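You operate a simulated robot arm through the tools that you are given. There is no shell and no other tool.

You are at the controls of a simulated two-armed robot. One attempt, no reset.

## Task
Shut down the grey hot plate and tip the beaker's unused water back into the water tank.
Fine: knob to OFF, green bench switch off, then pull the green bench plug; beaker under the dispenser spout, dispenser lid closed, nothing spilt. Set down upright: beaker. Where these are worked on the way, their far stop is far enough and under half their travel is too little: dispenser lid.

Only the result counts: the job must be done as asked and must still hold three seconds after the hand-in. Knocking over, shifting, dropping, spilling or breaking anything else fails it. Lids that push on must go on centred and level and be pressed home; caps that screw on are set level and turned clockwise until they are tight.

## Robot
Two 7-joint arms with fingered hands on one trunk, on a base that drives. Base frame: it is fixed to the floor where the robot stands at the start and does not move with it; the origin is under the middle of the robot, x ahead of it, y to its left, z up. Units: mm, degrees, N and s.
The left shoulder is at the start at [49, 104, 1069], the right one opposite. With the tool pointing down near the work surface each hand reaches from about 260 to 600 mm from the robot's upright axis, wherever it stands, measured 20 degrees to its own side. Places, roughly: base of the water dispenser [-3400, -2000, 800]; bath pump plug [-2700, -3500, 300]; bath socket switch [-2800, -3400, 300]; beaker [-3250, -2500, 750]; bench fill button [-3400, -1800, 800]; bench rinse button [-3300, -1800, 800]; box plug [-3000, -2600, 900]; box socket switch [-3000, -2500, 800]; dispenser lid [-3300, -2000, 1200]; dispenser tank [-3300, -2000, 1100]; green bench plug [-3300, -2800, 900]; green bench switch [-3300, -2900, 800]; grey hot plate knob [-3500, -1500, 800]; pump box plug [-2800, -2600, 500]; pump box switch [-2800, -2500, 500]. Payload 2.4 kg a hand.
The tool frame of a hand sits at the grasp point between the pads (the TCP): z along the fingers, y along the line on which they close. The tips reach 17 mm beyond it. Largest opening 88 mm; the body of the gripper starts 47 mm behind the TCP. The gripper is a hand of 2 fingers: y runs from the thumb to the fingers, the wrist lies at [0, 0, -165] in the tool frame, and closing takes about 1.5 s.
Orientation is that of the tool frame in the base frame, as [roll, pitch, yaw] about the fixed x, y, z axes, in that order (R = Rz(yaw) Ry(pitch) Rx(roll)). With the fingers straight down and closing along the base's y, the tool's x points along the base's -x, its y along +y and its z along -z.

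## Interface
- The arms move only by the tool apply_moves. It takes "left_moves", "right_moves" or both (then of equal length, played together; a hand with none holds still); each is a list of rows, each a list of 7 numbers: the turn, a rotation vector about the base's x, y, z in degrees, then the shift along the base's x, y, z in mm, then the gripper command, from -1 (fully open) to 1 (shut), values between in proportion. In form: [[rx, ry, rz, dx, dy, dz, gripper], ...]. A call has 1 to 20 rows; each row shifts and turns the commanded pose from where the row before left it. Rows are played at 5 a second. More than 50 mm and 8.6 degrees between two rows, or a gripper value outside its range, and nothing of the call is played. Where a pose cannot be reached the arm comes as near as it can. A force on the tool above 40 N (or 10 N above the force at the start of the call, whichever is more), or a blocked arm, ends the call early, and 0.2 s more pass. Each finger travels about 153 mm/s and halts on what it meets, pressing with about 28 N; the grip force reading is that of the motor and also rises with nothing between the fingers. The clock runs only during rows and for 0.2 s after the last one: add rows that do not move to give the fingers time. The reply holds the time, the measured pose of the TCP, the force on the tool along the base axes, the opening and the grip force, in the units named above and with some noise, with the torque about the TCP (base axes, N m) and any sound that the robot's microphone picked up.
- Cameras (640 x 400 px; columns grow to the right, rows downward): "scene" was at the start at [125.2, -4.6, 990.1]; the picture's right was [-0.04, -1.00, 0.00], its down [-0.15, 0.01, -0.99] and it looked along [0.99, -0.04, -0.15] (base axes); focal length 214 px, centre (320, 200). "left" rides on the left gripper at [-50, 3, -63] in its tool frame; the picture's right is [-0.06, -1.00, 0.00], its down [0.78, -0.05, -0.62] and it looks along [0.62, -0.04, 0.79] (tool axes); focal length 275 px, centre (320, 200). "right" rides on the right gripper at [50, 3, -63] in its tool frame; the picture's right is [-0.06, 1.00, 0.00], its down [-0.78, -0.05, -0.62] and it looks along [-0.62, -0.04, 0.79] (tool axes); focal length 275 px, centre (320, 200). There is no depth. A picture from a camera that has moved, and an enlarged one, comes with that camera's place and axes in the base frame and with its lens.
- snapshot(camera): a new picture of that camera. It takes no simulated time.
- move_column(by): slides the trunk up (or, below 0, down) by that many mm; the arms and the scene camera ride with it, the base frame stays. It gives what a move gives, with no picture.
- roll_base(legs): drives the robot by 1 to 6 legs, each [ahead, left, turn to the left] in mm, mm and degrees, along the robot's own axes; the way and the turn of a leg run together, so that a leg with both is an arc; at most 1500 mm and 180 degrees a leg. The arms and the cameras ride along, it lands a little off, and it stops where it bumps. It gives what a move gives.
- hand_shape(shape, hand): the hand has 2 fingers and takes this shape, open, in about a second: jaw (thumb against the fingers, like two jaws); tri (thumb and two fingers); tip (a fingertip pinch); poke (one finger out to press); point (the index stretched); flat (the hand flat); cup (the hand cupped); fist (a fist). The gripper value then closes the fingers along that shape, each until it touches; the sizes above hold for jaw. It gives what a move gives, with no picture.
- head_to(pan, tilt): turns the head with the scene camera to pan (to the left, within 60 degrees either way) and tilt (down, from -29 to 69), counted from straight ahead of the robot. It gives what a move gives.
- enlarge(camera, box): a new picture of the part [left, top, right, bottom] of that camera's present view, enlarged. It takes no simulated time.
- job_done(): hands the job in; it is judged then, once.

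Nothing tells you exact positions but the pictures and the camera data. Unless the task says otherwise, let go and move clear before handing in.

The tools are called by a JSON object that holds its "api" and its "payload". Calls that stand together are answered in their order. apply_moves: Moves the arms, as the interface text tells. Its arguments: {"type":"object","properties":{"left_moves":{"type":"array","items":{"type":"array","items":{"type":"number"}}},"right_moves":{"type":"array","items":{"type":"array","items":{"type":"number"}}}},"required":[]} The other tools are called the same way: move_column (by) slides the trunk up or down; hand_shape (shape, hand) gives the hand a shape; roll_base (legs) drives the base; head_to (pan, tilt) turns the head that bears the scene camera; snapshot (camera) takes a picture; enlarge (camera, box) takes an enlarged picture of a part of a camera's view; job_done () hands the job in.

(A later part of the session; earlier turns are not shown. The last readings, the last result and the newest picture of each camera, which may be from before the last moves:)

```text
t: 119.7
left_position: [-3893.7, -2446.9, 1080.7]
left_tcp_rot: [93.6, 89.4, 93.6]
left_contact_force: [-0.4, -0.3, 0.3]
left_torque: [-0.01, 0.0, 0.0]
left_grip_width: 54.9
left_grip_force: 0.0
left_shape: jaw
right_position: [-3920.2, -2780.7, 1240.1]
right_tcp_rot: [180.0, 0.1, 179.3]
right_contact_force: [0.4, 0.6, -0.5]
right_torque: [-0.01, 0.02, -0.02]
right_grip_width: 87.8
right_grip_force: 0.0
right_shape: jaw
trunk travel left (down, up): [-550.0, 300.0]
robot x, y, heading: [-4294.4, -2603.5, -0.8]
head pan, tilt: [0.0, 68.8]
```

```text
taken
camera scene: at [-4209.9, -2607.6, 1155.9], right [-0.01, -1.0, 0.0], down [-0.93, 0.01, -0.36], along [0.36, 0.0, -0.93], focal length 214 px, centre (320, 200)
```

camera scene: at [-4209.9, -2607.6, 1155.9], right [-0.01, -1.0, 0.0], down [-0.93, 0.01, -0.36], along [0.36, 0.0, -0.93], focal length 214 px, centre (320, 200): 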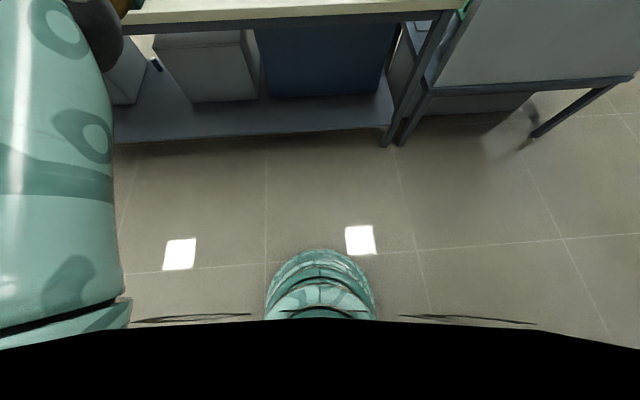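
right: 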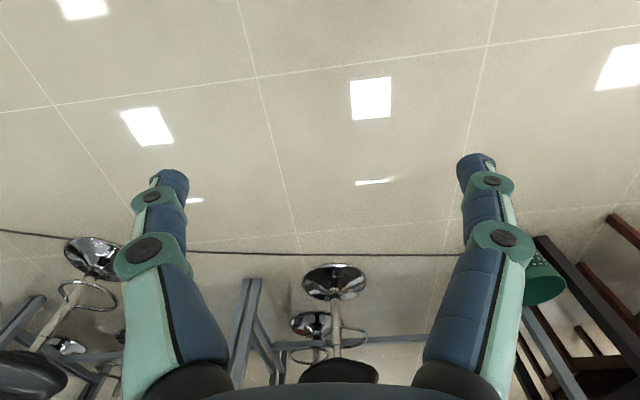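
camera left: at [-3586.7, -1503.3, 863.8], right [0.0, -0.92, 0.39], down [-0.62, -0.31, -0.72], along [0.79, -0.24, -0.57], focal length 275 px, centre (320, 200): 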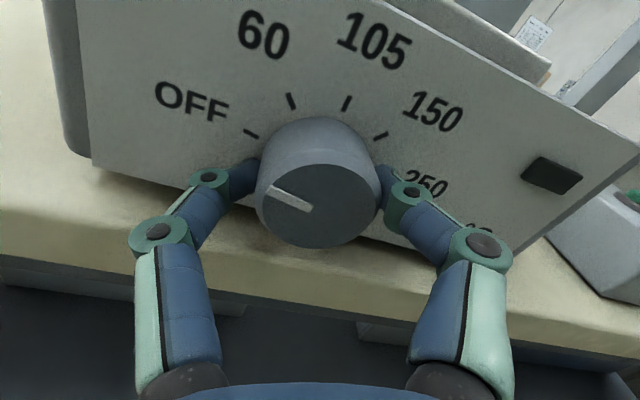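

The base reaches about 250–290 mm ahead of its axis; the bench shelf edge is at x ≈ −3535. I move in to x ≈ −3870.

{"api": "roll_base", "payload": {"legs": [[0, 0, 0.7], [420, 0, 0]]}}

{"api": "head_to", "payload": {"pan": -20, "tilt": 40}}

{"api": "snapshot", "payload": {"camera": "scene"}}

{"api": "snapshot", "payload": {"camera": "right"}}

{"api": "snapshot", "payload": {"camera": "left"}}

```text
t: 122.7
left_position: [-3463.9, -2447.7, 1079.9]
left_tcp_rot: [96.1, 89.3, 96.3]
left_contact_force: [-0.2, -0.8, -0.5]
left_torque: [0.0, -0.03, 0.01]
left_grip_width: 54.7
left_grip_force: 0.2
left_shape: jaw
right_position: [-3490.2, -2781.2, 1240.4]
right_tcp_rot: [-179.9, 0.1, 179.7]
right_contact_force: [0.6, 0.0, -1.0]
right_torque: [-0.04, -0.01, 0.01]
right_grip_width: 88.0
right_grip_force: 0.1
right_shape: jaw
trunk travel left (down, up): [-550.0, 300.0]
robot x, y, heading: [-3860.3, -2607.6, -0.6]
head pan, tilt: [0.0, 68.8]
```

```text
t: 123.6
left_position: [-3464.9, -2447.4, 1079.7]
left_tcp_rot: [94.1, 89.4, 94.3]
left_contact_force: [-0.2, 0.7, 0.2]
left_torque: [-0.02, -0.01, 0.03]
left_grip_width: 54.8
left_grip_force: 0.0
left_shape: jaw
right_position: [-3489.2, -2781.3, 1241.1]
right_tcp_rot: [180.0, 0.0, 179.6]
right_contact_force: [-0.2, 0.3, 0.2]
right_torque: [0.0, -0.01, -0.01]
right_grip_width: 88.0
right_grip_force: 0.1
right_shape: jaw
trunk travel left (down, up): [-550.0, 300.0]
robot x, y, heading: [-3866.8, -2605.2, -0.7]
head pan, tilt: [-20.0, 40.0]
```

```text
taken
camera scene: at [-3756.7, -2638.2, 1191.9], right [-0.35, -0.94, 0.0], down [-0.6, 0.22, -0.77], along [0.72, -0.27, -0.64], focal length 214 px, centre (320, 200)
```

scene: 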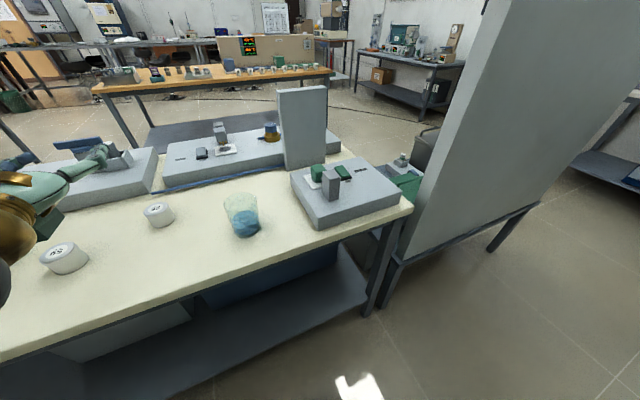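

```text
taken
camera right: at [-3539.5, -2777.5, 1304.4], right [0.07, 1.0, 0.0], down [0.78, -0.05, 0.62], along [0.62, -0.04, -0.79], focal length 275 px, centre (320, 200)
```

right: 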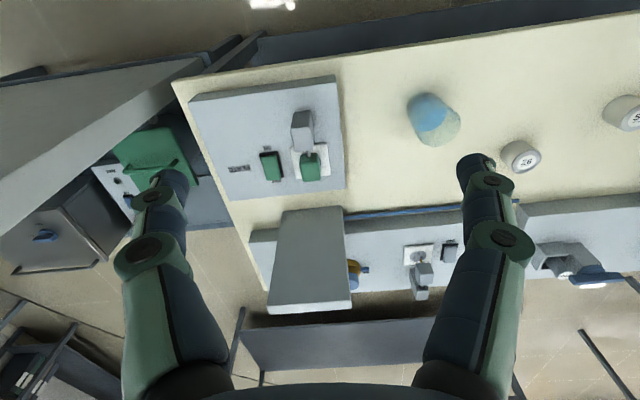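

```text
taken
camera left: at [-3527.8, -2444.7, 1129.9], right [0.0, -1.0, 0.05], down [-0.62, -0.04, -0.78], along [0.79, -0.03, -0.62], focal length 275 px, centre (320, 200)
```

left: 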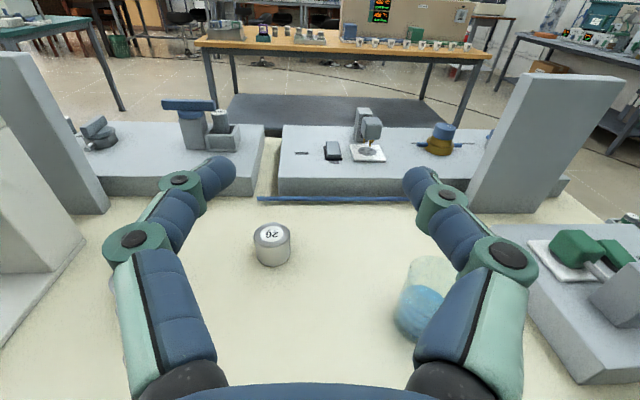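

The right wrist camera sees the block from above. I zoom in on the plug and switch from both wrist cameras and the scene.

{"api": "enlarge", "payload": {"camera": "right", "box": [180, 70, 360, 210]}}

{"api": "enlarge", "payload": {"camera": "scene", "box": [280, 150, 420, 240]}}

{"api": "enlarge", "payload": {"camera": "left", "box": [520, 200, 640, 320]}}

{"api": "enlarge", "payload": {"camera": "left", "box": [300, 90, 420, 170]}}

```text
2.86 times, centred on (270, 140) of right
camera zoom: at [-3539.5, -2777.5, 1304.4], right [0.07, 1.0, 0.0], down [0.78, -0.05, 0.62], along [0.62, -0.04, -0.79], focal length 786 px, centre (463, 371)
```

zoom: 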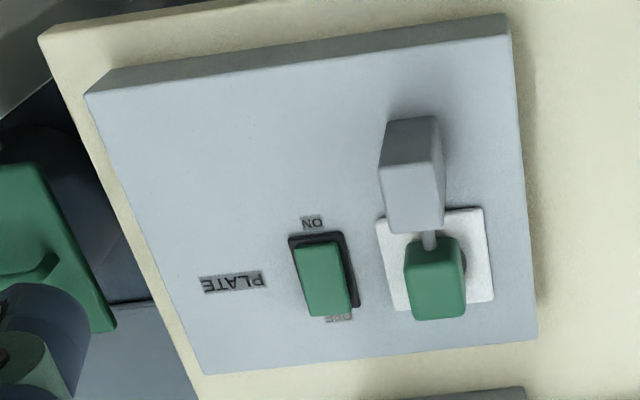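

```text
4.44 times, centred on (350, 195) of scene
camera zoom: at [-3756.7, -2638.2, 1191.9], right [-0.35, -0.94, 0.0], down [-0.6, 0.22, -0.77], along [0.72, -0.27, -0.64], focal length 953 px, centre (187, 222)
```

zoom: 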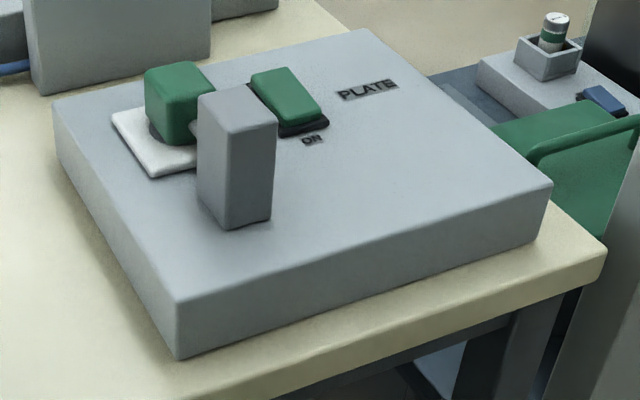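

```text
3.33 times, centred on (580, 260) of left
camera zoom: at [-3527.8, -2444.7, 1129.9], right [0.0, -1.0, 0.05], down [-0.62, -0.04, -0.78], along [0.79, -0.03, -0.62], focal length 918 px, centre (-547, 0)
```

zoom: 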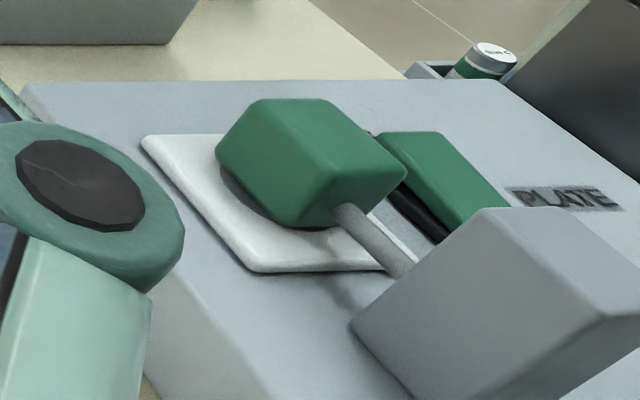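

```text
5.00 times, centred on (360, 130) of left
camera zoom: at [-3527.8, -2444.7, 1129.9], right [0.0, -1.0, 0.05], down [-0.62, -0.04, -0.78], along [0.79, -0.03, -0.62], focal length 1376 px, centre (120, 550)
```

zoom: 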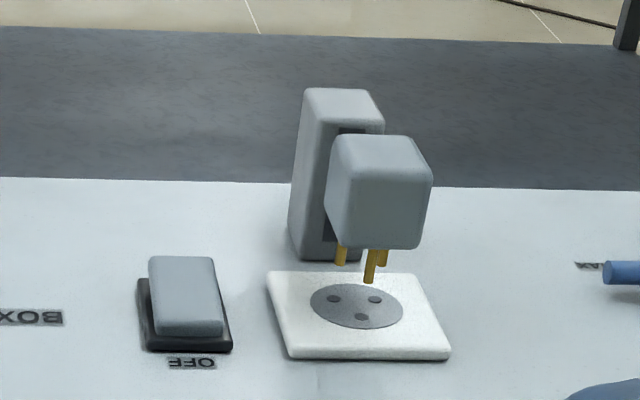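

The plug is a block sliding up a slotted post (the neighbouring "box" plug shows the pulled state: raised ~40 mm). The rocker's OFF end is the far (+x) one and stands raised. I shift slightly closer, lift the left hand, lower the trunk and tilt the right hand forward toward the switch.

{"api": "roll_base", "payload": {"legs": [[35, -45, 0.7]]}}

{"api": "apply_moves", "payload": {"left_moves": [[0, 0, 0, -20, 0, 35, -0.25], [0, 0, 0, -20, 0, 35, -0.25], [0, 0, 0, -10, 0, 35, -0.25], [0, 0, 0, 0, 0, 0, -0.25]], "right_moves": [[0, -8.3, 0, 20, 0, 0, -1], [0, -8.3, 0, 20, 0, 0, -1], [0, -8.4, 0, 20, 0, 0, -1], [0, 0, 0, 0, 0, 0, -1]]}}

{"api": "move_column", "payload": {"by": -200}}

{"api": "snapshot", "payload": {"camera": "scene"}}

{"api": "snapshot", "payload": {"camera": "right"}}

```text
t: 124.5
left_position: [-3432.3, -2489.0, 1079.1]
left_tcp_rot: [96.7, 89.3, 97.7]
left_contact_force: [0.5, 0.5, 0.7]
left_torque: [-0.01, -0.02, 0.02]
left_grip_width: 54.9
left_grip_force: 0.1
left_shape: jaw
right_position: [-3452.4, -2823.4, 1239.4]
right_tcp_rot: [-180.0, -0.1, -179.8]
right_contact_force: [0.3, -0.3, -0.2]
right_torque: [-0.02, 0.01, 0.04]
right_grip_width: 87.7
right_grip_force: 0.0
right_shape: jaw
trunk travel left (down, up): [-550.0, 300.0]
robot x, y, heading: [-3827.2, -2654.8, 0.2]
head pan, tilt: [-20.0, 40.0]
```

```text
t: 125.3
left_position: [-3471.3, -2476.5, 1181.1]
left_tcp_rot: [80.0, 79.7, 78.5]
left_contact_force: [-0.6, 1.3, 0.9]
left_torque: [-0.04, -0.01, -0.01]
left_grip_width: 55.0
left_grip_force: 0.1
left_shape: jaw
left hand out of reach, approached as far as the arm can: row 3
right_position: [-3400.0, -2820.6, 1239.0]
right_tcp_rot: [-179.8, 21.7, -179.8]
right_contact_force: [-0.7, 0.0, -0.4]
right_torque: [0.0, 0.01, 0.02]
right_grip_width: 87.7
right_grip_force: 0.1
right_shape: jaw
trunk travel left (down, up): [-550.0, 300.0]
robot x, y, heading: [-3830.9, -2652.4, 0.4]
head pan, tilt: [-20.0, 40.0]
stopped in row 3 (left hand): the arm was blocked; the commanded pose is now the measured one
```

```text
t: 127.5
left_position: [-3470.4, -2475.9, 970.7]
left_tcp_rot: [89.8, 79.2, 87.7]
left_contact_force: [-0.2, 0.1, 0.0]
left_torque: [0.01, 0.02, 0.0]
left_grip_width: 54.9
left_grip_force: 0.2
left_shape: jaw
right_position: [-3399.5, -2819.5, 1041.6]
right_tcp_rot: [-179.8, 21.7, -179.6]
right_contact_force: [0.3, -0.3, -0.6]
right_torque: [0.01, 0.02, -0.03]
right_grip_width: 88.1
right_grip_force: 0.1
right_shape: jaw
trunk travel left (down, up): [-350.0, 500.0]
robot x, y, heading: [-3829.4, -2650.7, 0.2]
head pan, tilt: [-20.0, 40.0]
```

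```text
taken
camera scene: at [-3717.7, -2682.3, 990.9], right [-0.34, -0.94, 0.0], down [-0.61, 0.22, -0.77], along [0.72, -0.26, -0.64], focal length 214 px, centre (320, 200)
```

scene: 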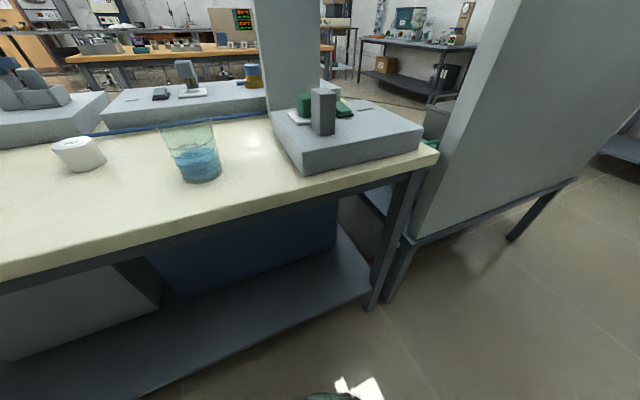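

```text
taken
camera right: at [-3470.0, -2817.0, 1081.3], right [0.05, 1.0, 0.02], down [0.5, -0.04, 0.86], along [0.86, -0.04, -0.5], focal length 275 px, centre (320, 200)
```

right: 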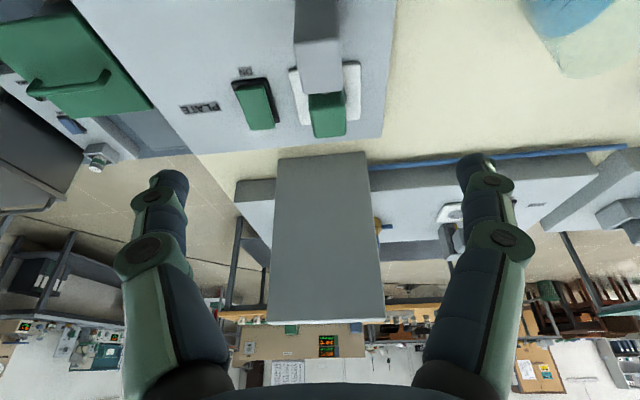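

{"api": "enlarge", "payload": {"camera": "right", "box": [180, 0, 420, 160]}}

{"api": "enlarge", "payload": {"camera": "scene", "box": [260, 70, 440, 190]}}

```text
2.50 times, centred on (300, 80) of right
camera zoom: at [-3470.0, -2817.0, 1081.3], right [0.05, 1.0, 0.02], down [0.5, -0.04, 0.86], along [0.86, -0.04, -0.5], focal length 688 px, centre (370, 500)
```

zoom: 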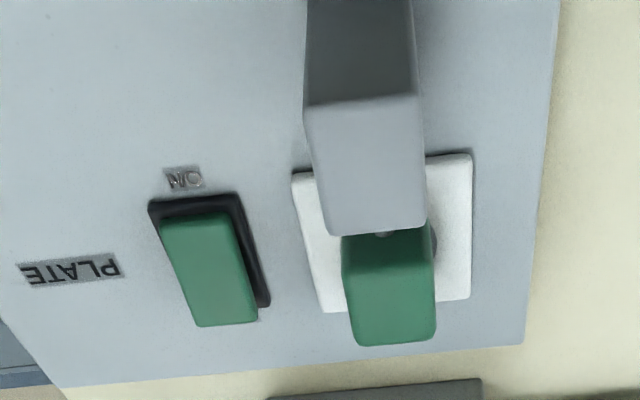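

```text
3.33 times, centred on (350, 130) of scene
camera zoom: at [-3717.7, -2682.3, 990.9], right [-0.34, -0.94, 0.0], down [-0.61, 0.22, -0.77], along [0.72, -0.26, -0.64], focal length 715 px, centre (220, 433)
```

zoom: 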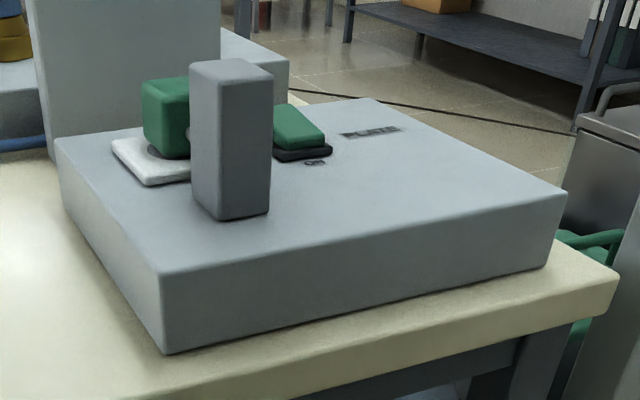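

The OFF end of the rocker is at about (−3245, −2892, 852). I close the right fingers and hover above it.

{"api": "apply_moves", "payload": {"right_moves": [[0, 0, 0, 30, -15, 0, 0], [0, 0, 0, 30, -15, 0, 1], [0, 0, 0, 30, -15, 0, 1], [0, 0, 0, 31, -14, 0, 1], [0, 0, 0, 31, -14, 0, 1], [0, 0, 0, 0, 0, -40, 1], [0, 0, 0, 0, 0, -40, 1], [0, 0, 0, 0, 0, -40, 1], [0, 0, 0, 0, 0, -15, 1], [0, 0, 0, 0, 0, 0, 1]]}}

{"api": "snapshot", "payload": {"camera": "right"}}

{"api": "enlarge", "payload": {"camera": "scene", "box": [260, 30, 440, 150]}}

```text
t: 129.7
left_position: [-3468.5, -2475.8, 970.7]
left_tcp_rot: [89.9, 79.2, 87.9]
left_contact_force: [-1.0, -0.9, 0.6]
left_torque: [0.0, 0.04, -0.01]
left_grip_width: 54.8
left_grip_force: 0.0
left_shape: jaw
right_position: [-3248.4, -2892.0, 904.4]
right_tcp_rot: [-179.8, 21.7, -179.7]
right_contact_force: [0.4, -0.6, -0.7]
right_torque: [-0.03, -0.01, 0.02]
right_grip_width: 0.1
right_grip_force: 28.3
right_shape: jaw
trunk travel left (down, up): [-350.0, 500.0]
robot x, y, heading: [-3825.1, -2653.4, 0.5]
head pan, tilt: [-20.0, 40.0]
```

```text
taken
camera right: at [-3317.4, -2890.3, 944.8], right [0.05, 1.0, 0.02], down [0.5, -0.04, 0.86], along [0.86, -0.04, -0.5], focal length 275 px, centre (320, 200)
```

right: 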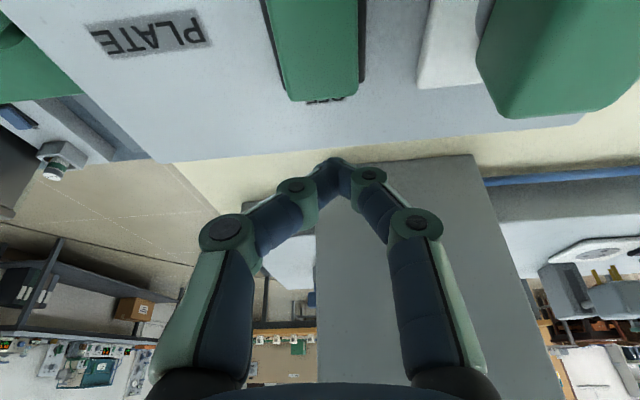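

```text
3.33 times, centred on (350, 90) of scene
camera zoom: at [-3717.6, -2682.3, 990.8], right [-0.34, -0.94, 0.0], down [-0.61, 0.22, -0.77], along [0.72, -0.26, -0.64], focal length 715 px, centre (220, 567)
```

zoom: 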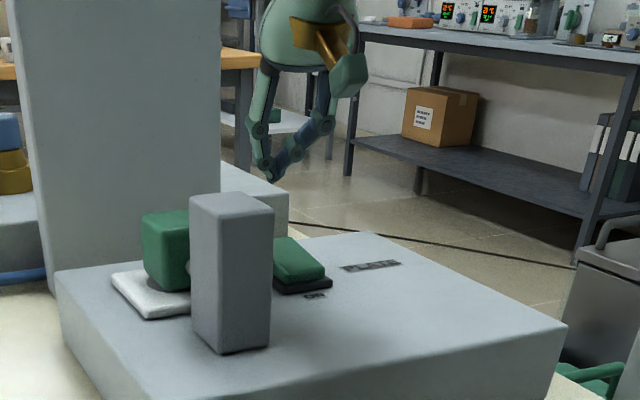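

Aligned over the OFF end. I lower and press.

{"api": "apply_moves", "payload": {"right_moves": [[0, 0, 0, 2, 0, -14, 1], [0, 0, 0, 0, 0, -10, 1], [0, 0, 0, 0, 0, -4, 1], [0, 0, 0, 0, 0, -4, 1], [0, 0, 0, 0, 0, -4, 1], [0, 0, 0, 0, 0, -4, 1], [0, 0, 0, 0, 0, 0, 1]]}}

{"api": "snapshot", "payload": {"camera": "right"}}

```text
t: 131.3
left_position: [-3469.1, -2476.2, 970.5]
left_tcp_rot: [90.0, 79.3, 88.0]
left_contact_force: [1.1, -0.2, 0.3]
left_torque: [0.03, 0.01, 0.0]
left_grip_width: 55.0
left_grip_force: 0.1
left_shape: jaw
right_position: [-3246.3, -2892.4, 864.3]
right_tcp_rot: [-179.8, 21.8, -179.6]
right_contact_force: [0.3, -1.1, 0.3]
right_torque: [0.01, 0.01, -0.03]
right_grip_width: 0.0
right_grip_force: 27.5
right_shape: jaw
trunk travel left (down, up): [-350.0, 500.0]
robot x, y, heading: [-3827.5, -2654.5, 0.0]
head pan, tilt: [-20.0, 40.0]
```

```text
taken
camera right: at [-3315.5, -2889.8, 905.2], right [0.05, 1.0, 0.02], down [0.5, -0.04, 0.86], along [0.86, -0.04, -0.5], focal length 275 px, centre (320, 200)
```

right: 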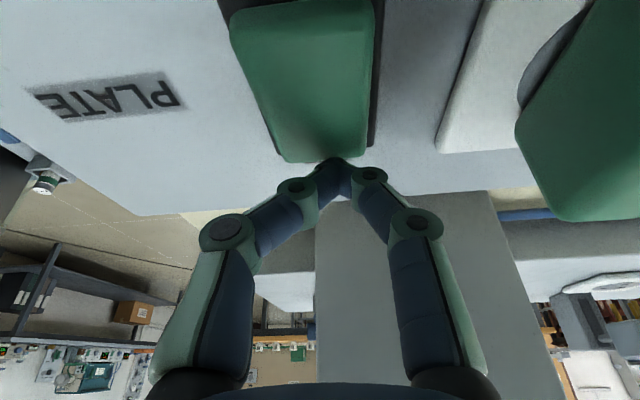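

{"api": "apply_moves", "payload": {"right_moves": [[0, 0, 0, 0, 0, 8, 1], [0, 0, 0, -8, 0, 0, 1], [0, 0, 0, 0, 0, -6, 1], [0, 0, 0, 0, 0, -4, 1], [0, 0, 0, 0, 0, -3, 1], [0, 0, 0, 0, 0, -3, 1], [0, 0, 0, 0, 0, 0, 1]]}}

{"api": "snapshot", "payload": {"camera": "right"}}

{"api": "enlarge", "payload": {"camera": "scene", "box": [290, 60, 390, 130]}}

```text
t: 132.9
left_position: [-3470.1, -2475.5, 971.1]
left_tcp_rot: [89.5, 79.2, 87.6]
left_contact_force: [0.0, -1.6, 0.6]
left_torque: [-0.01, 0.0, 0.01]
left_grip_width: 54.9
left_grip_force: 0.1
left_shape: jaw
right_position: [-3251.1, -2893.0, 862.6]
right_tcp_rot: [-179.9, 22.7, -179.8]
right_contact_force: [1.5, -0.3, 12.4]
right_torque: [0.04, -0.11, -0.01]
right_grip_width: 0.0
right_grip_force: 28.5
right_shape: jaw
trunk travel left (down, up): [-350.0, 500.0]
robot x, y, heading: [-3825.3, -2651.2, 0.2]
head pan, tilt: [-20.0, 40.0]
stopped in row 7 (right hand): the force on the tool passed its limit at 41 N (the readings are from after the stop); the commanded pose is now the measured one
```

```text
taken
camera right: at [-3322.0, -2890.3, 902.4], right [0.05, 1.0, 0.02], down [0.48, -0.04, 0.87], along [0.87, -0.03, -0.49], focal length 275 px, centre (320, 200)
```

right: 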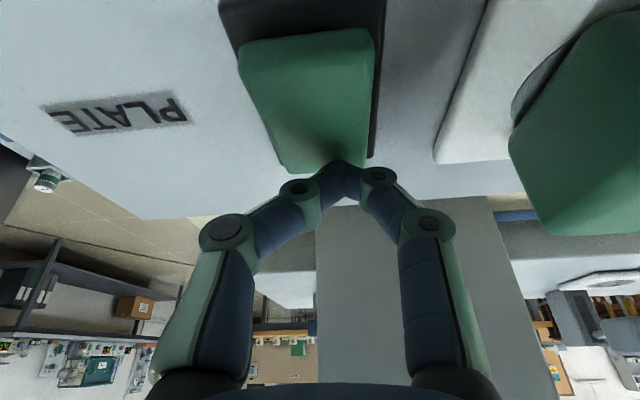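

```text
5.71 times, centred on (340, 95) of scene
camera zoom: at [-3718.4, -2681.9, 990.7], right [-0.34, -0.94, 0.0], down [-0.6, 0.22, -0.77], along [0.72, -0.26, -0.64], focal length 1226 px, centre (206, 800)
```

zoom: 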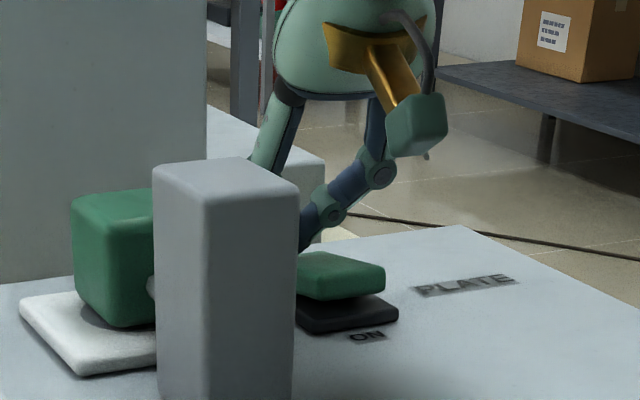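

The rocker's ON end now stands up, so it flipped. I lift off and verify.

{"api": "apply_moves", "payload": {"right_moves": [[0, 0, 0, 0, 0, 20, 1], [0, 0, 0, 0, 0, 30, 1], [0, 0, 0, -20, 10, 40, 1], [0, 0, 0, -40, 20, 20, 1], [0, 0, 0, -40, 20, 20, -0.3], [0, 0, 0, 0, 0, 0, -0.3]]}}

{"api": "enlarge", "payload": {"camera": "scene", "box": [290, 60, 390, 130]}}

{"api": "snapshot", "payload": {"camera": "right"}}

```text
t: 134.3
left_position: [-3468.7, -2476.2, 971.2]
left_tcp_rot: [89.9, 79.2, 87.9]
left_contact_force: [-0.2, 0.4, 0.6]
left_torque: [-0.01, -0.01, 0.02]
left_grip_width: 54.7
left_grip_force: 0.0
left_shape: jaw
right_position: [-3353.3, -2844.9, 992.8]
right_tcp_rot: [-179.9, 22.3, -179.7]
right_contact_force: [0.2, 0.5, 0.5]
right_torque: [-0.02, -0.02, 0.0]
right_grip_width: 56.8
right_grip_force: 0.1
right_shape: jaw
trunk travel left (down, up): [-350.0, 500.0]
robot x, y, heading: [-3827.5, -2652.4, 0.6]
head pan, tilt: [-20.0, 40.0]
```

```text
5.71 times, centred on (340, 95) of scene
camera zoom: at [-3717.6, -2682.3, 990.8], right [-0.34, -0.94, 0.0], down [-0.61, 0.22, -0.77], along [0.72, -0.26, -0.64], focal length 1226 px, centre (206, 800)
```

zoom: 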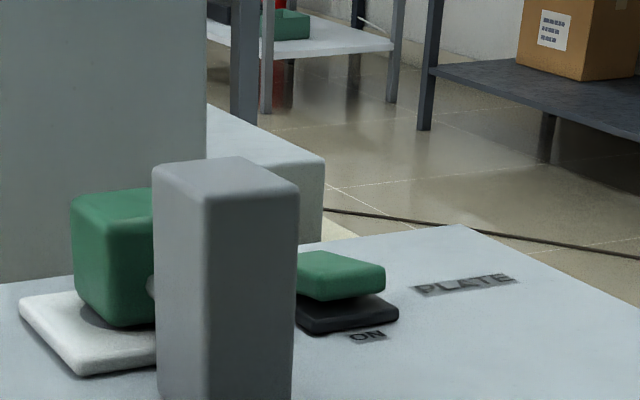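

```text
taken
camera right: at [-3423.1, -2842.5, 1032.0], right [0.05, 1.0, 0.02], down [0.49, -0.04, 0.87], along [0.87, -0.04, -0.49], focal length 275 px, centre (320, 200)
```

right: 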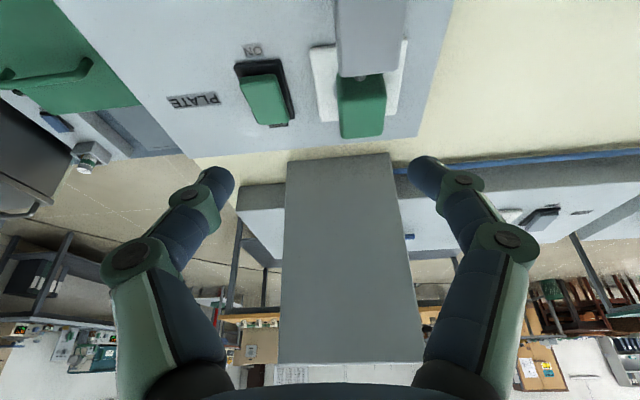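

The switch is off. Now I measure the plug for grasping.

{"api": "enlarge", "payload": {"camera": "right", "box": [280, 20, 440, 160]}}

```text
2.86 times, centred on (360, 90) of right
camera zoom: at [-3423.1, -2842.5, 1032.0], right [0.05, 1.0, 0.02], down [0.49, -0.04, 0.87], along [0.87, -0.04, -0.49], focal length 786 px, centre (206, 514)
```

zoom: 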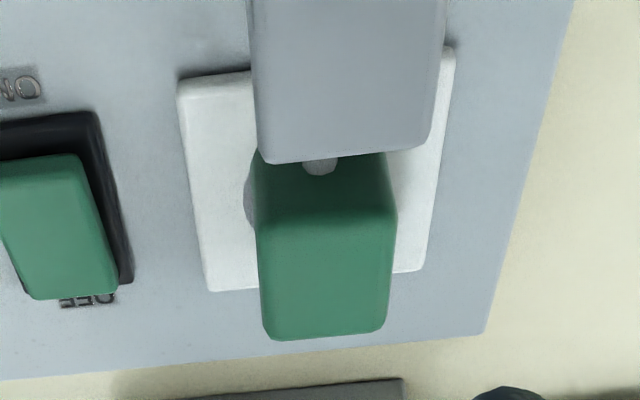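

Plug top centre ≈ (−3266, −2816, 873), about 36 mm wide. I hover above it and then lower around it.

{"api": "apply_moves", "payload": {"right_moves": [[0, 0, 0, 30, 10, -10, -0.4], [0, 0, 0, 30, 10, -10, -0.4], [0, 0, 0, 26, 9, -10, -0.4], [0, 0, 0, 0, 0, -30, -0.4], [0, 0, 0, 0, 0, -20, -0.4], [0, 0, 0, 0, 0, 0, -0.4]]}}

{"api": "snapshot", "payload": {"camera": "right"}}

{"api": "enlarge", "payload": {"camera": "scene", "box": [270, 40, 390, 120]}}

```text
t: 135.7
left_position: [-3469.9, -2475.2, 970.8]
left_tcp_rot: [90.0, 79.1, 87.9]
left_contact_force: [-0.2, -0.5, 0.3]
left_torque: [0.01, 0.0, 0.0]
left_grip_width: 54.8
left_grip_force: 0.0
left_shape: jaw
right_position: [-3267.4, -2814.0, 910.4]
right_tcp_rot: [-179.9, 22.5, -179.7]
right_contact_force: [0.6, -0.6, -0.5]
right_torque: [0.01, -0.01, 0.02]
right_grip_width: 61.1
right_grip_force: 0.1
right_shape: jaw
trunk travel left (down, up): [-350.0, 500.0]
robot x, y, heading: [-3827.4, -2654.4, 0.3]
head pan, tilt: [-20.0, 40.0]
```

```text
taken
camera right: at [-3337.6, -2812.1, 949.6], right [0.05, 1.0, 0.02], down [0.49, -0.04, 0.87], along [0.87, -0.04, -0.49], focal length 275 px, centre (320, 200)
```

right: 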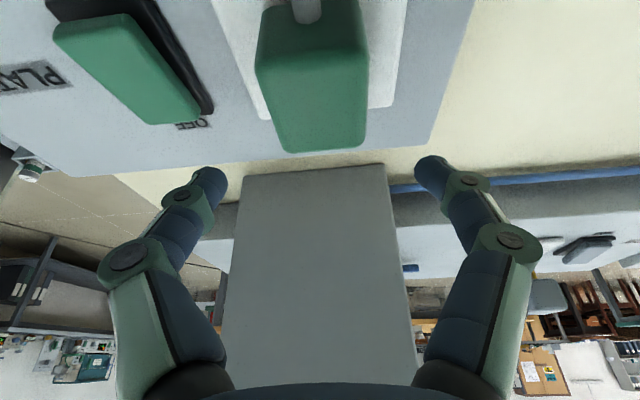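

```text
5.00 times, centred on (330, 80) of scene
camera zoom: at [-3717.5, -2682.3, 990.8], right [-0.34, -0.94, 0.0], down [-0.61, 0.22, -0.77], along [0.72, -0.26, -0.64], focal length 1072 px, centre (270, 800)
```

zoom: 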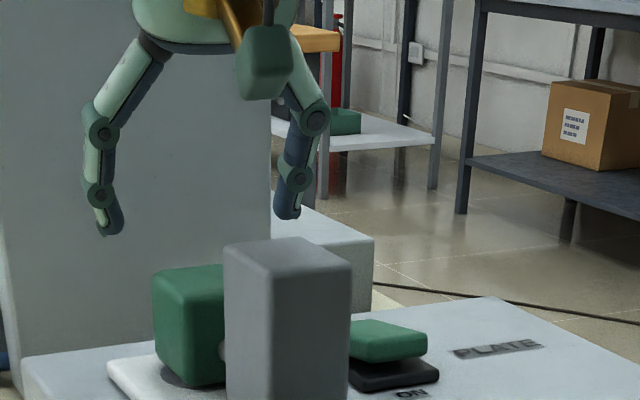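

{"api": "apply_moves", "payload": {"right_moves": [[0, 0, 0, 0, -2.5, -16, -0.4], [0, 0, 0, 0, 0, -15, -0.4], [0, 0, 0, 0, 0, -15, -0.4], [0, 0, 0, 0, 0, 0, 0.4], [0, 0, 0, 0, 0, 0, 0.6], [0, 0, 0, 0, 0, 0, 0.6], [0, 0, 0, 0, 0, 0, 0.6]]}}

{"api": "snapshot", "payload": {"camera": "right"}}

```text
t: 137.3
left_position: [-3469.1, -2476.2, 971.5]
left_tcp_rot: [89.6, 79.2, 87.7]
left_contact_force: [0.1, -0.1, 0.1]
left_torque: [0.03, -0.01, -0.01]
left_grip_width: 54.6
left_grip_force: 0.0
left_shape: jaw
right_position: [-3265.7, -2819.6, 866.2]
right_tcp_rot: [-179.9, 22.7, -179.6]
right_contact_force: [11.7, -5.0, 36.0]
right_torque: [0.32, 3.17, 0.45]
right_grip_width: 29.6
right_grip_force: 28.0
right_shape: jaw
trunk travel left (down, up): [-350.0, 500.0]
robot x, y, heading: [-3831.7, -2652.7, 0.3]
head pan, tilt: [-20.0, 40.0]
```

```text
taken
camera right: at [-3336.9, -2815.8, 906.6], right [0.05, 1.0, 0.02], down [0.49, -0.05, 0.87], along [0.87, -0.04, -0.49], focal length 275 px, centre (320, 200)
```

right: 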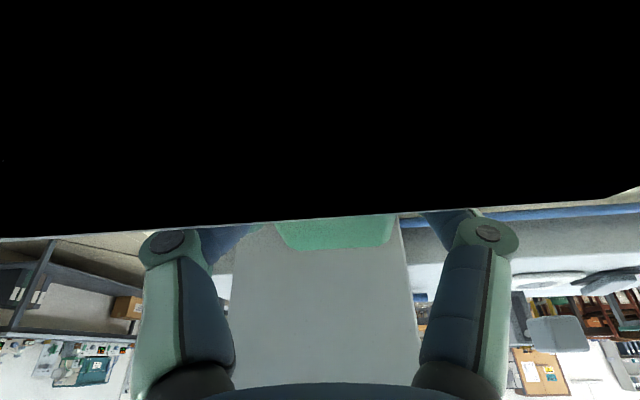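

The fingers hold the plug; the wrist's camera mount is resting on the post top, so I go straight up now, pulling the plug.

{"api": "apply_moves", "payload": {"right_moves": [[0, 0, 0, 0, 0, 3, 0.6], [0, 0, 0, 0, 0, 4, 0.6], [0, 0, 0, 0, 0, 5, 0.6], [0, 0, 0, 0, 0, 5, 0.6], [0, 0, 0, 0, 0, 5, 0.6], [0, 0, 0, 0, 0, 5, 0.6], [0, 0, 0, 0, 0, 0, 0.6]]}}

{"api": "enlarge", "payload": {"camera": "scene", "box": [270, 40, 390, 120]}}

```text
t: 138.9
left_position: [-3468.9, -2476.5, 970.9]
left_tcp_rot: [89.9, 79.2, 88.1]
left_contact_force: [0.5, -0.1, -1.2]
left_torque: [-0.02, 0.01, 0.05]
left_grip_width: 54.8
left_grip_force: 0.0
left_shape: jaw
right_position: [-3265.8, -2818.2, 889.8]
right_tcp_rot: [-179.9, 22.3, -179.7]
right_contact_force: [-0.2, -1.0, -1.9]
right_torque: [-0.05, 0.01, 0.04]
right_grip_width: 29.5
right_grip_force: 27.9
right_shape: jaw
trunk travel left (down, up): [-350.0, 500.0]
robot x, y, heading: [-3828.2, -2652.9, 0.3]
head pan, tilt: [-20.0, 40.0]
```

```text
5.00 times, centred on (330, 80) of scene
camera zoom: at [-3717.5, -2682.4, 990.8], right [-0.34, -0.94, 0.0], down [-0.61, 0.22, -0.77], along [0.72, -0.26, -0.64], focal length 1072 px, centre (270, 800)
```

zoom: 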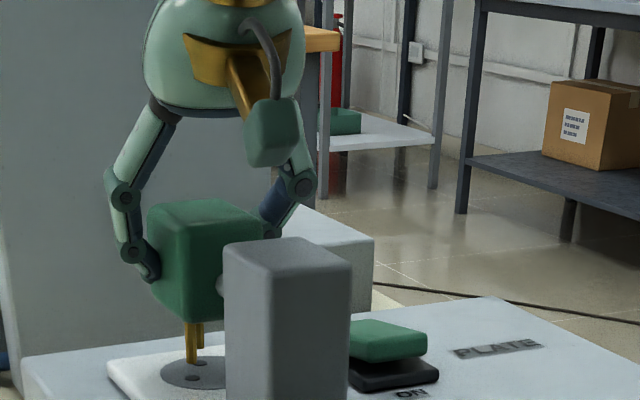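

The plug is rising: pins are visible. I keep pulling until the stop.

{"api": "apply_moves", "payload": {"right_moves": [[0, 0, 0, 0, 0, 4, 0.6], [0, 0, 0, 0, 0, 4, 0.6], [0, 0, 0, 0, 0, 4, 0.6], [0, 0, 0, 0, 0, 4, 0.6], [0, 0, 0, 0, 0, 3, 0.6], [0, 0, 0, 0, 0, 3, 0.6], [0, 0, 0, 0, 0, 0, 0.6]]}}

{"api": "enlarge", "payload": {"camera": "scene", "box": [270, 40, 390, 120]}}

```text
t: 140.5
left_position: [-3466.8, -2476.9, 970.6]
left_tcp_rot: [90.6, 79.2, 88.5]
left_contact_force: [-0.6, 0.7, 0.1]
left_torque: [-0.01, 0.01, -0.01]
left_grip_width: 54.9
left_grip_force: 0.0
left_shape: jaw
right_position: [-3263.9, -2817.7, 910.5]
right_tcp_rot: [-179.9, 21.9, -179.6]
right_contact_force: [-8.0, 0.3, -33.5]
right_torque: [-0.1, 0.25, 0.07]
right_grip_width: 28.6
right_grip_force: 28.1
right_shape: jaw
trunk travel left (down, up): [-350.0, 500.0]
robot x, y, heading: [-3826.3, -2658.1, 0.2]
head pan, tilt: [-20.0, 40.0]
```

```text
5.00 times, centred on (330, 80) of scene
camera zoom: at [-3716.1, -2682.9, 990.4], right [-0.34, -0.94, 0.0], down [-0.61, 0.22, -0.76], along [0.72, -0.26, -0.64], focal length 1072 px, centre (270, 800)
```

zoom: 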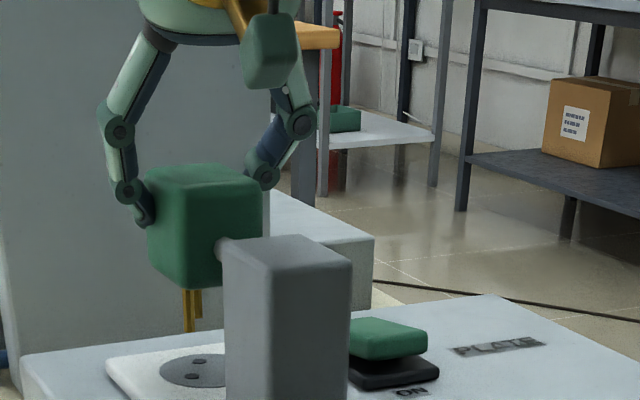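

The plug has reached its upper stop. I release it gently and rise.

{"api": "apply_moves", "payload": {"right_moves": [[0, 0, 0, 0, 0, -1, 0.6], [0, 0, 0, 0, 0, -1, -0.4], [0, 0, 0, 0, 0, 0, -0.4], [0, 0, 0, 0, 0, 0, -0.4], [0, 0, 0, 0, 0, 20, -0.4], [0, 0, 0, 0, 0, 40, -0.4], [0, 0, 0, -30, 0, 40, -0.4], [0, 0, 0, -40, 0, 20, -0.4], [0, 0, 0, 0, 0, 0, -0.4]]}}

{"api": "enlarge", "payload": {"camera": "scene", "box": [270, 40, 390, 120]}}

{"api": "snapshot", "payload": {"camera": "scene"}}

```text
t: 142.5
left_position: [-3468.8, -2475.2, 969.9]
left_tcp_rot: [89.8, 79.2, 88.1]
left_contact_force: [0.7, -0.5, -0.1]
left_torque: [-0.04, -0.02, 0.0]
left_grip_width: 55.1
left_grip_force: 0.0
left_shape: jaw
right_position: [-3337.4, -2816.8, 1033.3]
right_tcp_rot: [-179.8, 22.3, -179.7]
right_contact_force: [0.0, -0.8, 0.0]
right_torque: [-0.04, 0.01, 0.02]
right_grip_width: 61.5
right_grip_force: 0.1
right_shape: jaw
trunk travel left (down, up): [-350.0, 500.0]
robot x, y, heading: [-3830.0, -2654.2, 0.2]
head pan, tilt: [-20.0, 40.0]
```

```text
5.00 times, centred on (330, 80) of scene
camera zoom: at [-3717.6, -2682.4, 990.8], right [-0.34, -0.94, 0.0], down [-0.61, 0.22, -0.77], along [0.72, -0.26, -0.64], focal length 1072 px, centre (270, 800)
```

zoom: 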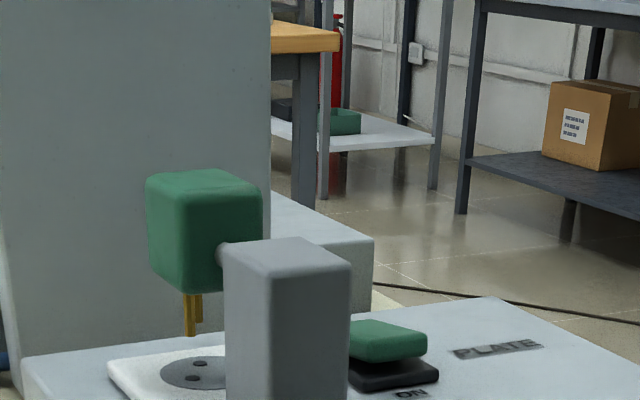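

```text
taken
camera scene: at [-3717.6, -2682.4, 990.8], right [-0.34, -0.94, 0.0], down [-0.61, 0.22, -0.77], along [0.72, -0.26, -0.64], focal length 214 px, centre (320, 200)
```

scene: 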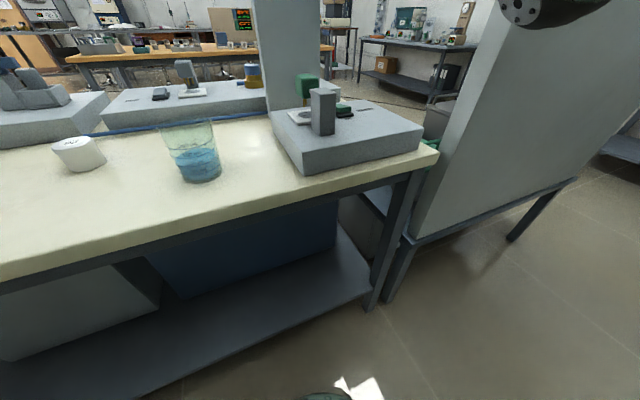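

Plug out, switch off, knob off. Now I back away, drive to the dispenser and raise the trunk to examine its lid.

{"api": "roll_base", "payload": {"legs": [[-350, 0, 0], [0, 600, 0]]}}

{"api": "move_column", "payload": {"by": 400}}

{"api": "head_to", "payload": {"pan": 0, "tilt": 25}}

{"api": "snapshot", "payload": {"camera": "scene"}}

```text
t: 147.7
left_position: [-3822.3, -1884.0, 970.5]
left_tcp_rot: [90.0, 79.2, 87.9]
left_contact_force: [0.7, -0.5, 0.0]
left_torque: [0.01, 0.0, 0.01]
left_grip_width: 54.8
left_grip_force: 0.1
left_shape: jaw
right_position: [-3690.2, -2224.9, 1033.6]
right_tcp_rot: [-179.9, 22.5, -179.7]
right_contact_force: [0.1, -0.1, 0.7]
right_torque: [0.0, -0.04, 0.03]
right_grip_width: 61.2
right_grip_force: 0.0
right_shape: jaw
trunk travel left (down, up): [-350.0, 500.0]
robot x, y, heading: [-4181.1, -2060.5, 0.0]
head pan, tilt: [-20.0, 40.0]
```

```text
t: 151.6
left_position: [-3822.3, -1883.7, 1369.8]
left_tcp_rot: [90.2, 78.4, 88.1]
left_contact_force: [-1.1, 0.8, 0.5]
left_torque: [0.01, -0.01, 0.01]
left_grip_width: 54.8
left_grip_force: 0.1
left_shape: jaw
right_position: [-3691.0, -2226.0, 1432.1]
right_tcp_rot: [-179.9, 22.4, -179.7]
right_contact_force: [-0.4, -0.1, -1.2]
right_torque: [0.0, 0.0, 0.01]
right_grip_width: 61.5
right_grip_force: 0.1
right_shape: jaw
trunk travel left (down, up): [-750.0, 100.0]
robot x, y, heading: [-4178.5, -2062.5, 0.3]
head pan, tilt: [-20.0, 40.0]
```

```text
t: 152.4
left_position: [-3821.3, -1882.6, 1370.4]
left_tcp_rot: [89.9, 78.4, 87.7]
left_contact_force: [-0.4, -0.1, -0.8]
left_torque: [0.0, 0.0, 0.05]
left_grip_width: 54.8
left_grip_force: 0.0
left_shape: jaw
right_position: [-3691.0, -2224.8, 1432.5]
right_tcp_rot: [-179.9, 22.4, -179.7]
right_contact_force: [-0.3, 1.1, -0.5]
right_torque: [-0.02, 0.01, -0.01]
right_grip_width: 61.2
right_grip_force: 0.0
right_shape: jaw
trunk travel left (down, up): [-750.0, 100.0]
robot x, y, heading: [-4178.3, -2057.8, 0.2]
head pan, tilt: [0.0, 25.0]
```

```text
taken
camera scene: at [-4064.1, -2061.5, 1415.6], right [0.0, -1.0, 0.0], down [-0.42, 0.0, -0.91], along [0.91, 0.0, -0.42], focal length 214 px, centre (320, 200)
```

scene: 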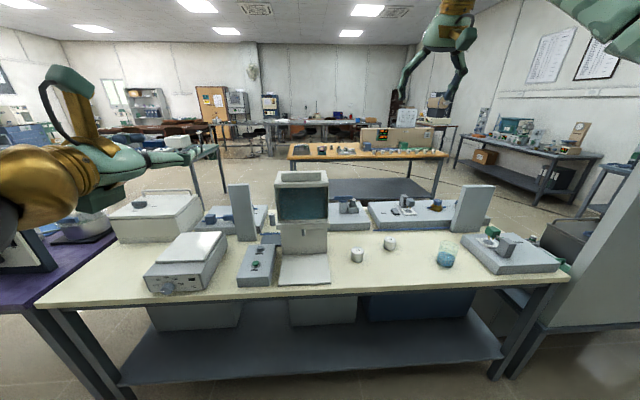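

{"api": "enlarge", "payload": {"camera": "scene", "box": [240, 150, 370, 300]}}

{"api": "enlarge", "payload": {"camera": "scene", "box": [265, 160, 345, 215]}}

{"api": "enlarge", "payload": {"camera": "scene", "box": [400, 200, 500, 280]}}

```text
2.67 times, centred on (305, 225) of scene
camera zoom: at [-4064.1, -2061.5, 1415.6], right [0.0, -1.0, 0.0], down [-0.42, 0.0, -0.91], along [0.91, 0.0, -0.42], focal length 572 px, centre (360, 133)
```

zoom: 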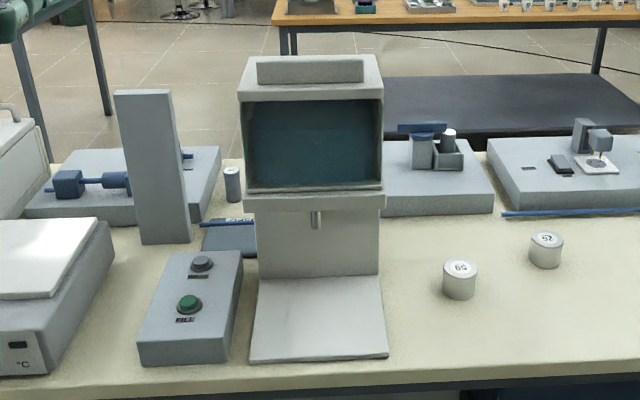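

```text
7.27 times, centred on (305, 188) of scene
camera zoom: at [-4064.1, -2061.5, 1415.6], right [0.0, -1.0, 0.0], down [-0.42, 0.0, -0.91], along [0.91, 0.0, -0.42], focal length 1560 px, centre (429, 291)
```

zoom: 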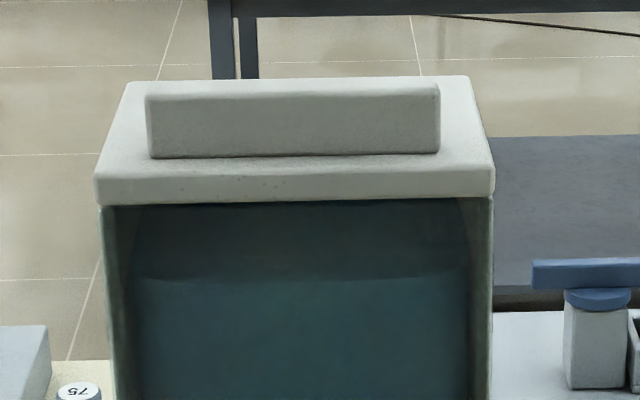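

```text
5.00 times, centred on (450, 240) of scene
camera zoom: at [-4064.1, -2061.5, 1415.6], right [0.0, -1.0, 0.0], down [-0.42, 0.0, -0.91], along [0.91, 0.0, -0.42], focal length 1072 px, centre (-330, 0)
```

zoom: 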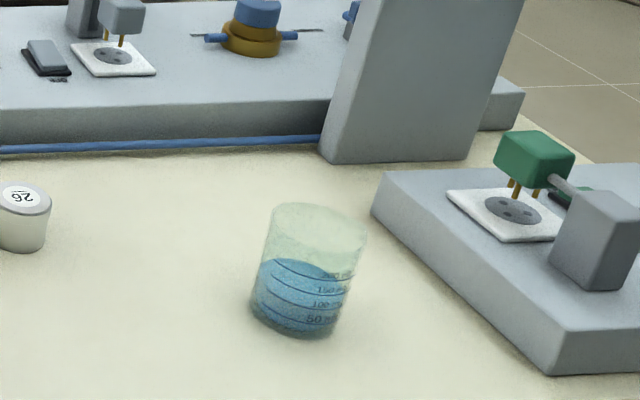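

The lid is a slab (front edge x ≈ −3359, rear −3193, top z ≈ 1150, centre y ≈ −1996) with a long bar grip along y. I move up closer for a better look at how it opens.

{"api": "roll_base", "payload": {"legs": [[200, 0, 0]]}}

{"api": "head_to", "payload": {"pan": 0, "tilt": 35}}

{"api": "snapshot", "payload": {"camera": "right"}}

{"api": "enlarge", "payload": {"camera": "scene", "box": [220, 90, 400, 210]}}

{"api": "snapshot", "payload": {"camera": "left"}}

```text
t: 154.0
left_position: [-3623.1, -1880.2, 1370.3]
left_tcp_rot: [90.0, 78.4, 88.1]
left_contact_force: [0.1, -0.9, 0.2]
left_torque: [0.02, -0.02, 0.01]
left_grip_width: 54.7
left_grip_force: 0.1
left_shape: jaw
right_position: [-3489.3, -2222.4, 1431.3]
right_tcp_rot: [-180.0, 22.4, -179.6]
right_contact_force: [0.3, -0.1, -0.2]
right_torque: [-0.02, 0.01, 0.0]
right_grip_width: 61.4
right_grip_force: 0.1
right_shape: jaw
trunk travel left (down, up): [-750.0, 100.0]
robot x, y, heading: [-3980.3, -2060.6, 0.6]
head pan, tilt: [0.0, 25.0]
```

```text
t: 154.7
left_position: [-3622.2, -1881.3, 1370.5]
left_tcp_rot: [89.8, 78.3, 87.8]
left_contact_force: [0.5, 0.6, -1.3]
left_torque: [-0.01, 0.01, 0.02]
left_grip_width: 54.6
left_grip_force: 0.0
left_shape: jaw
right_position: [-3491.5, -2221.2, 1433.0]
right_tcp_rot: [-179.9, 22.5, -179.5]
right_contact_force: [0.8, -0.5, 0.2]
right_torque: [0.01, -0.01, 0.03]
right_grip_width: 61.3
right_grip_force: 0.0
right_shape: jaw
trunk travel left (down, up): [-750.0, 100.0]
robot x, y, heading: [-3983.7, -2059.9, 0.4]
head pan, tilt: [0.0, 35.0]
```

```text
taken
camera right: at [-3561.8, -2219.6, 1472.9], right [0.05, 1.0, 0.02], down [0.49, -0.04, 0.87], along [0.87, -0.03, -0.49], focal length 275 px, centre (320, 200)
```

right: 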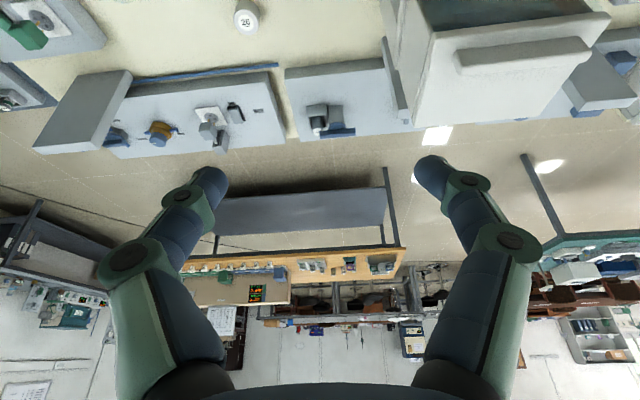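

```text
3.33 times, centred on (310, 150) of scene
camera zoom: at [-3869.5, -2059.7, 1399.9], right [0.01, -1.0, 0.0], down [-0.57, 0.0, -0.82], along [0.82, 0.01, -0.57], focal length 715 px, centre (353, 367)
```

zoom: 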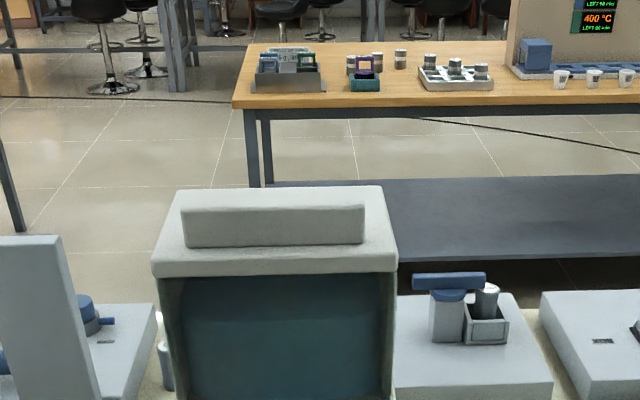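

```text
taken
camera left: at [-3687.3, -1884.3, 1420.5], right [-0.03, -0.99, -0.14], down [-0.61, 0.13, -0.78], along [0.79, 0.06, -0.61], focal length 275 px, centre (320, 200)
```

left: 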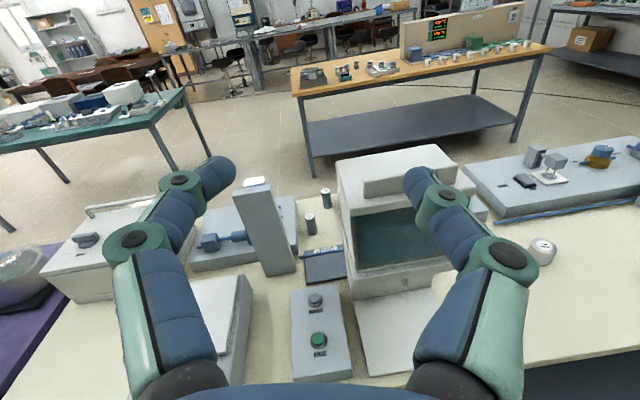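

{"api": "enlarge", "payload": {"camera": "right", "box": [380, 0, 640, 150]}}

{"api": "enlarge", "payload": {"camera": "left", "box": [310, 120, 510, 300]}}

```text
2.46 times, centred on (510, 75) of right
camera zoom: at [-3561.8, -2219.6, 1472.9], right [0.05, 1.0, 0.02], down [0.49, -0.04, 0.87], along [0.87, -0.03, -0.49], focal length 678 px, centre (-148, 508)
```

zoom: 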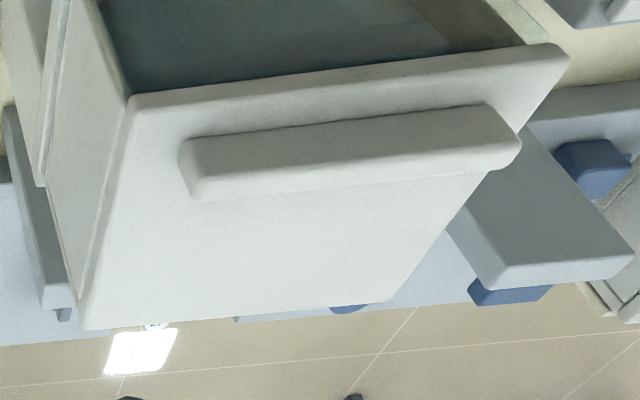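

```text
2.22 times, centred on (410, 210) of left
camera zoom: at [-3687.3, -1884.3, 1420.5], right [-0.03, -0.99, -0.14], down [-0.61, 0.13, -0.78], along [0.79, 0.06, -0.61], focal length 612 px, centre (120, 178)
```

zoom: 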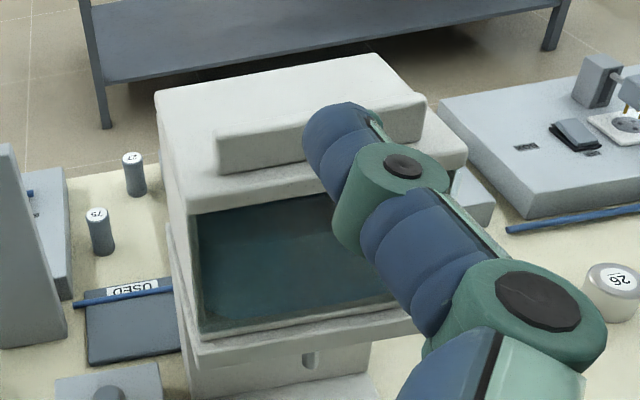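

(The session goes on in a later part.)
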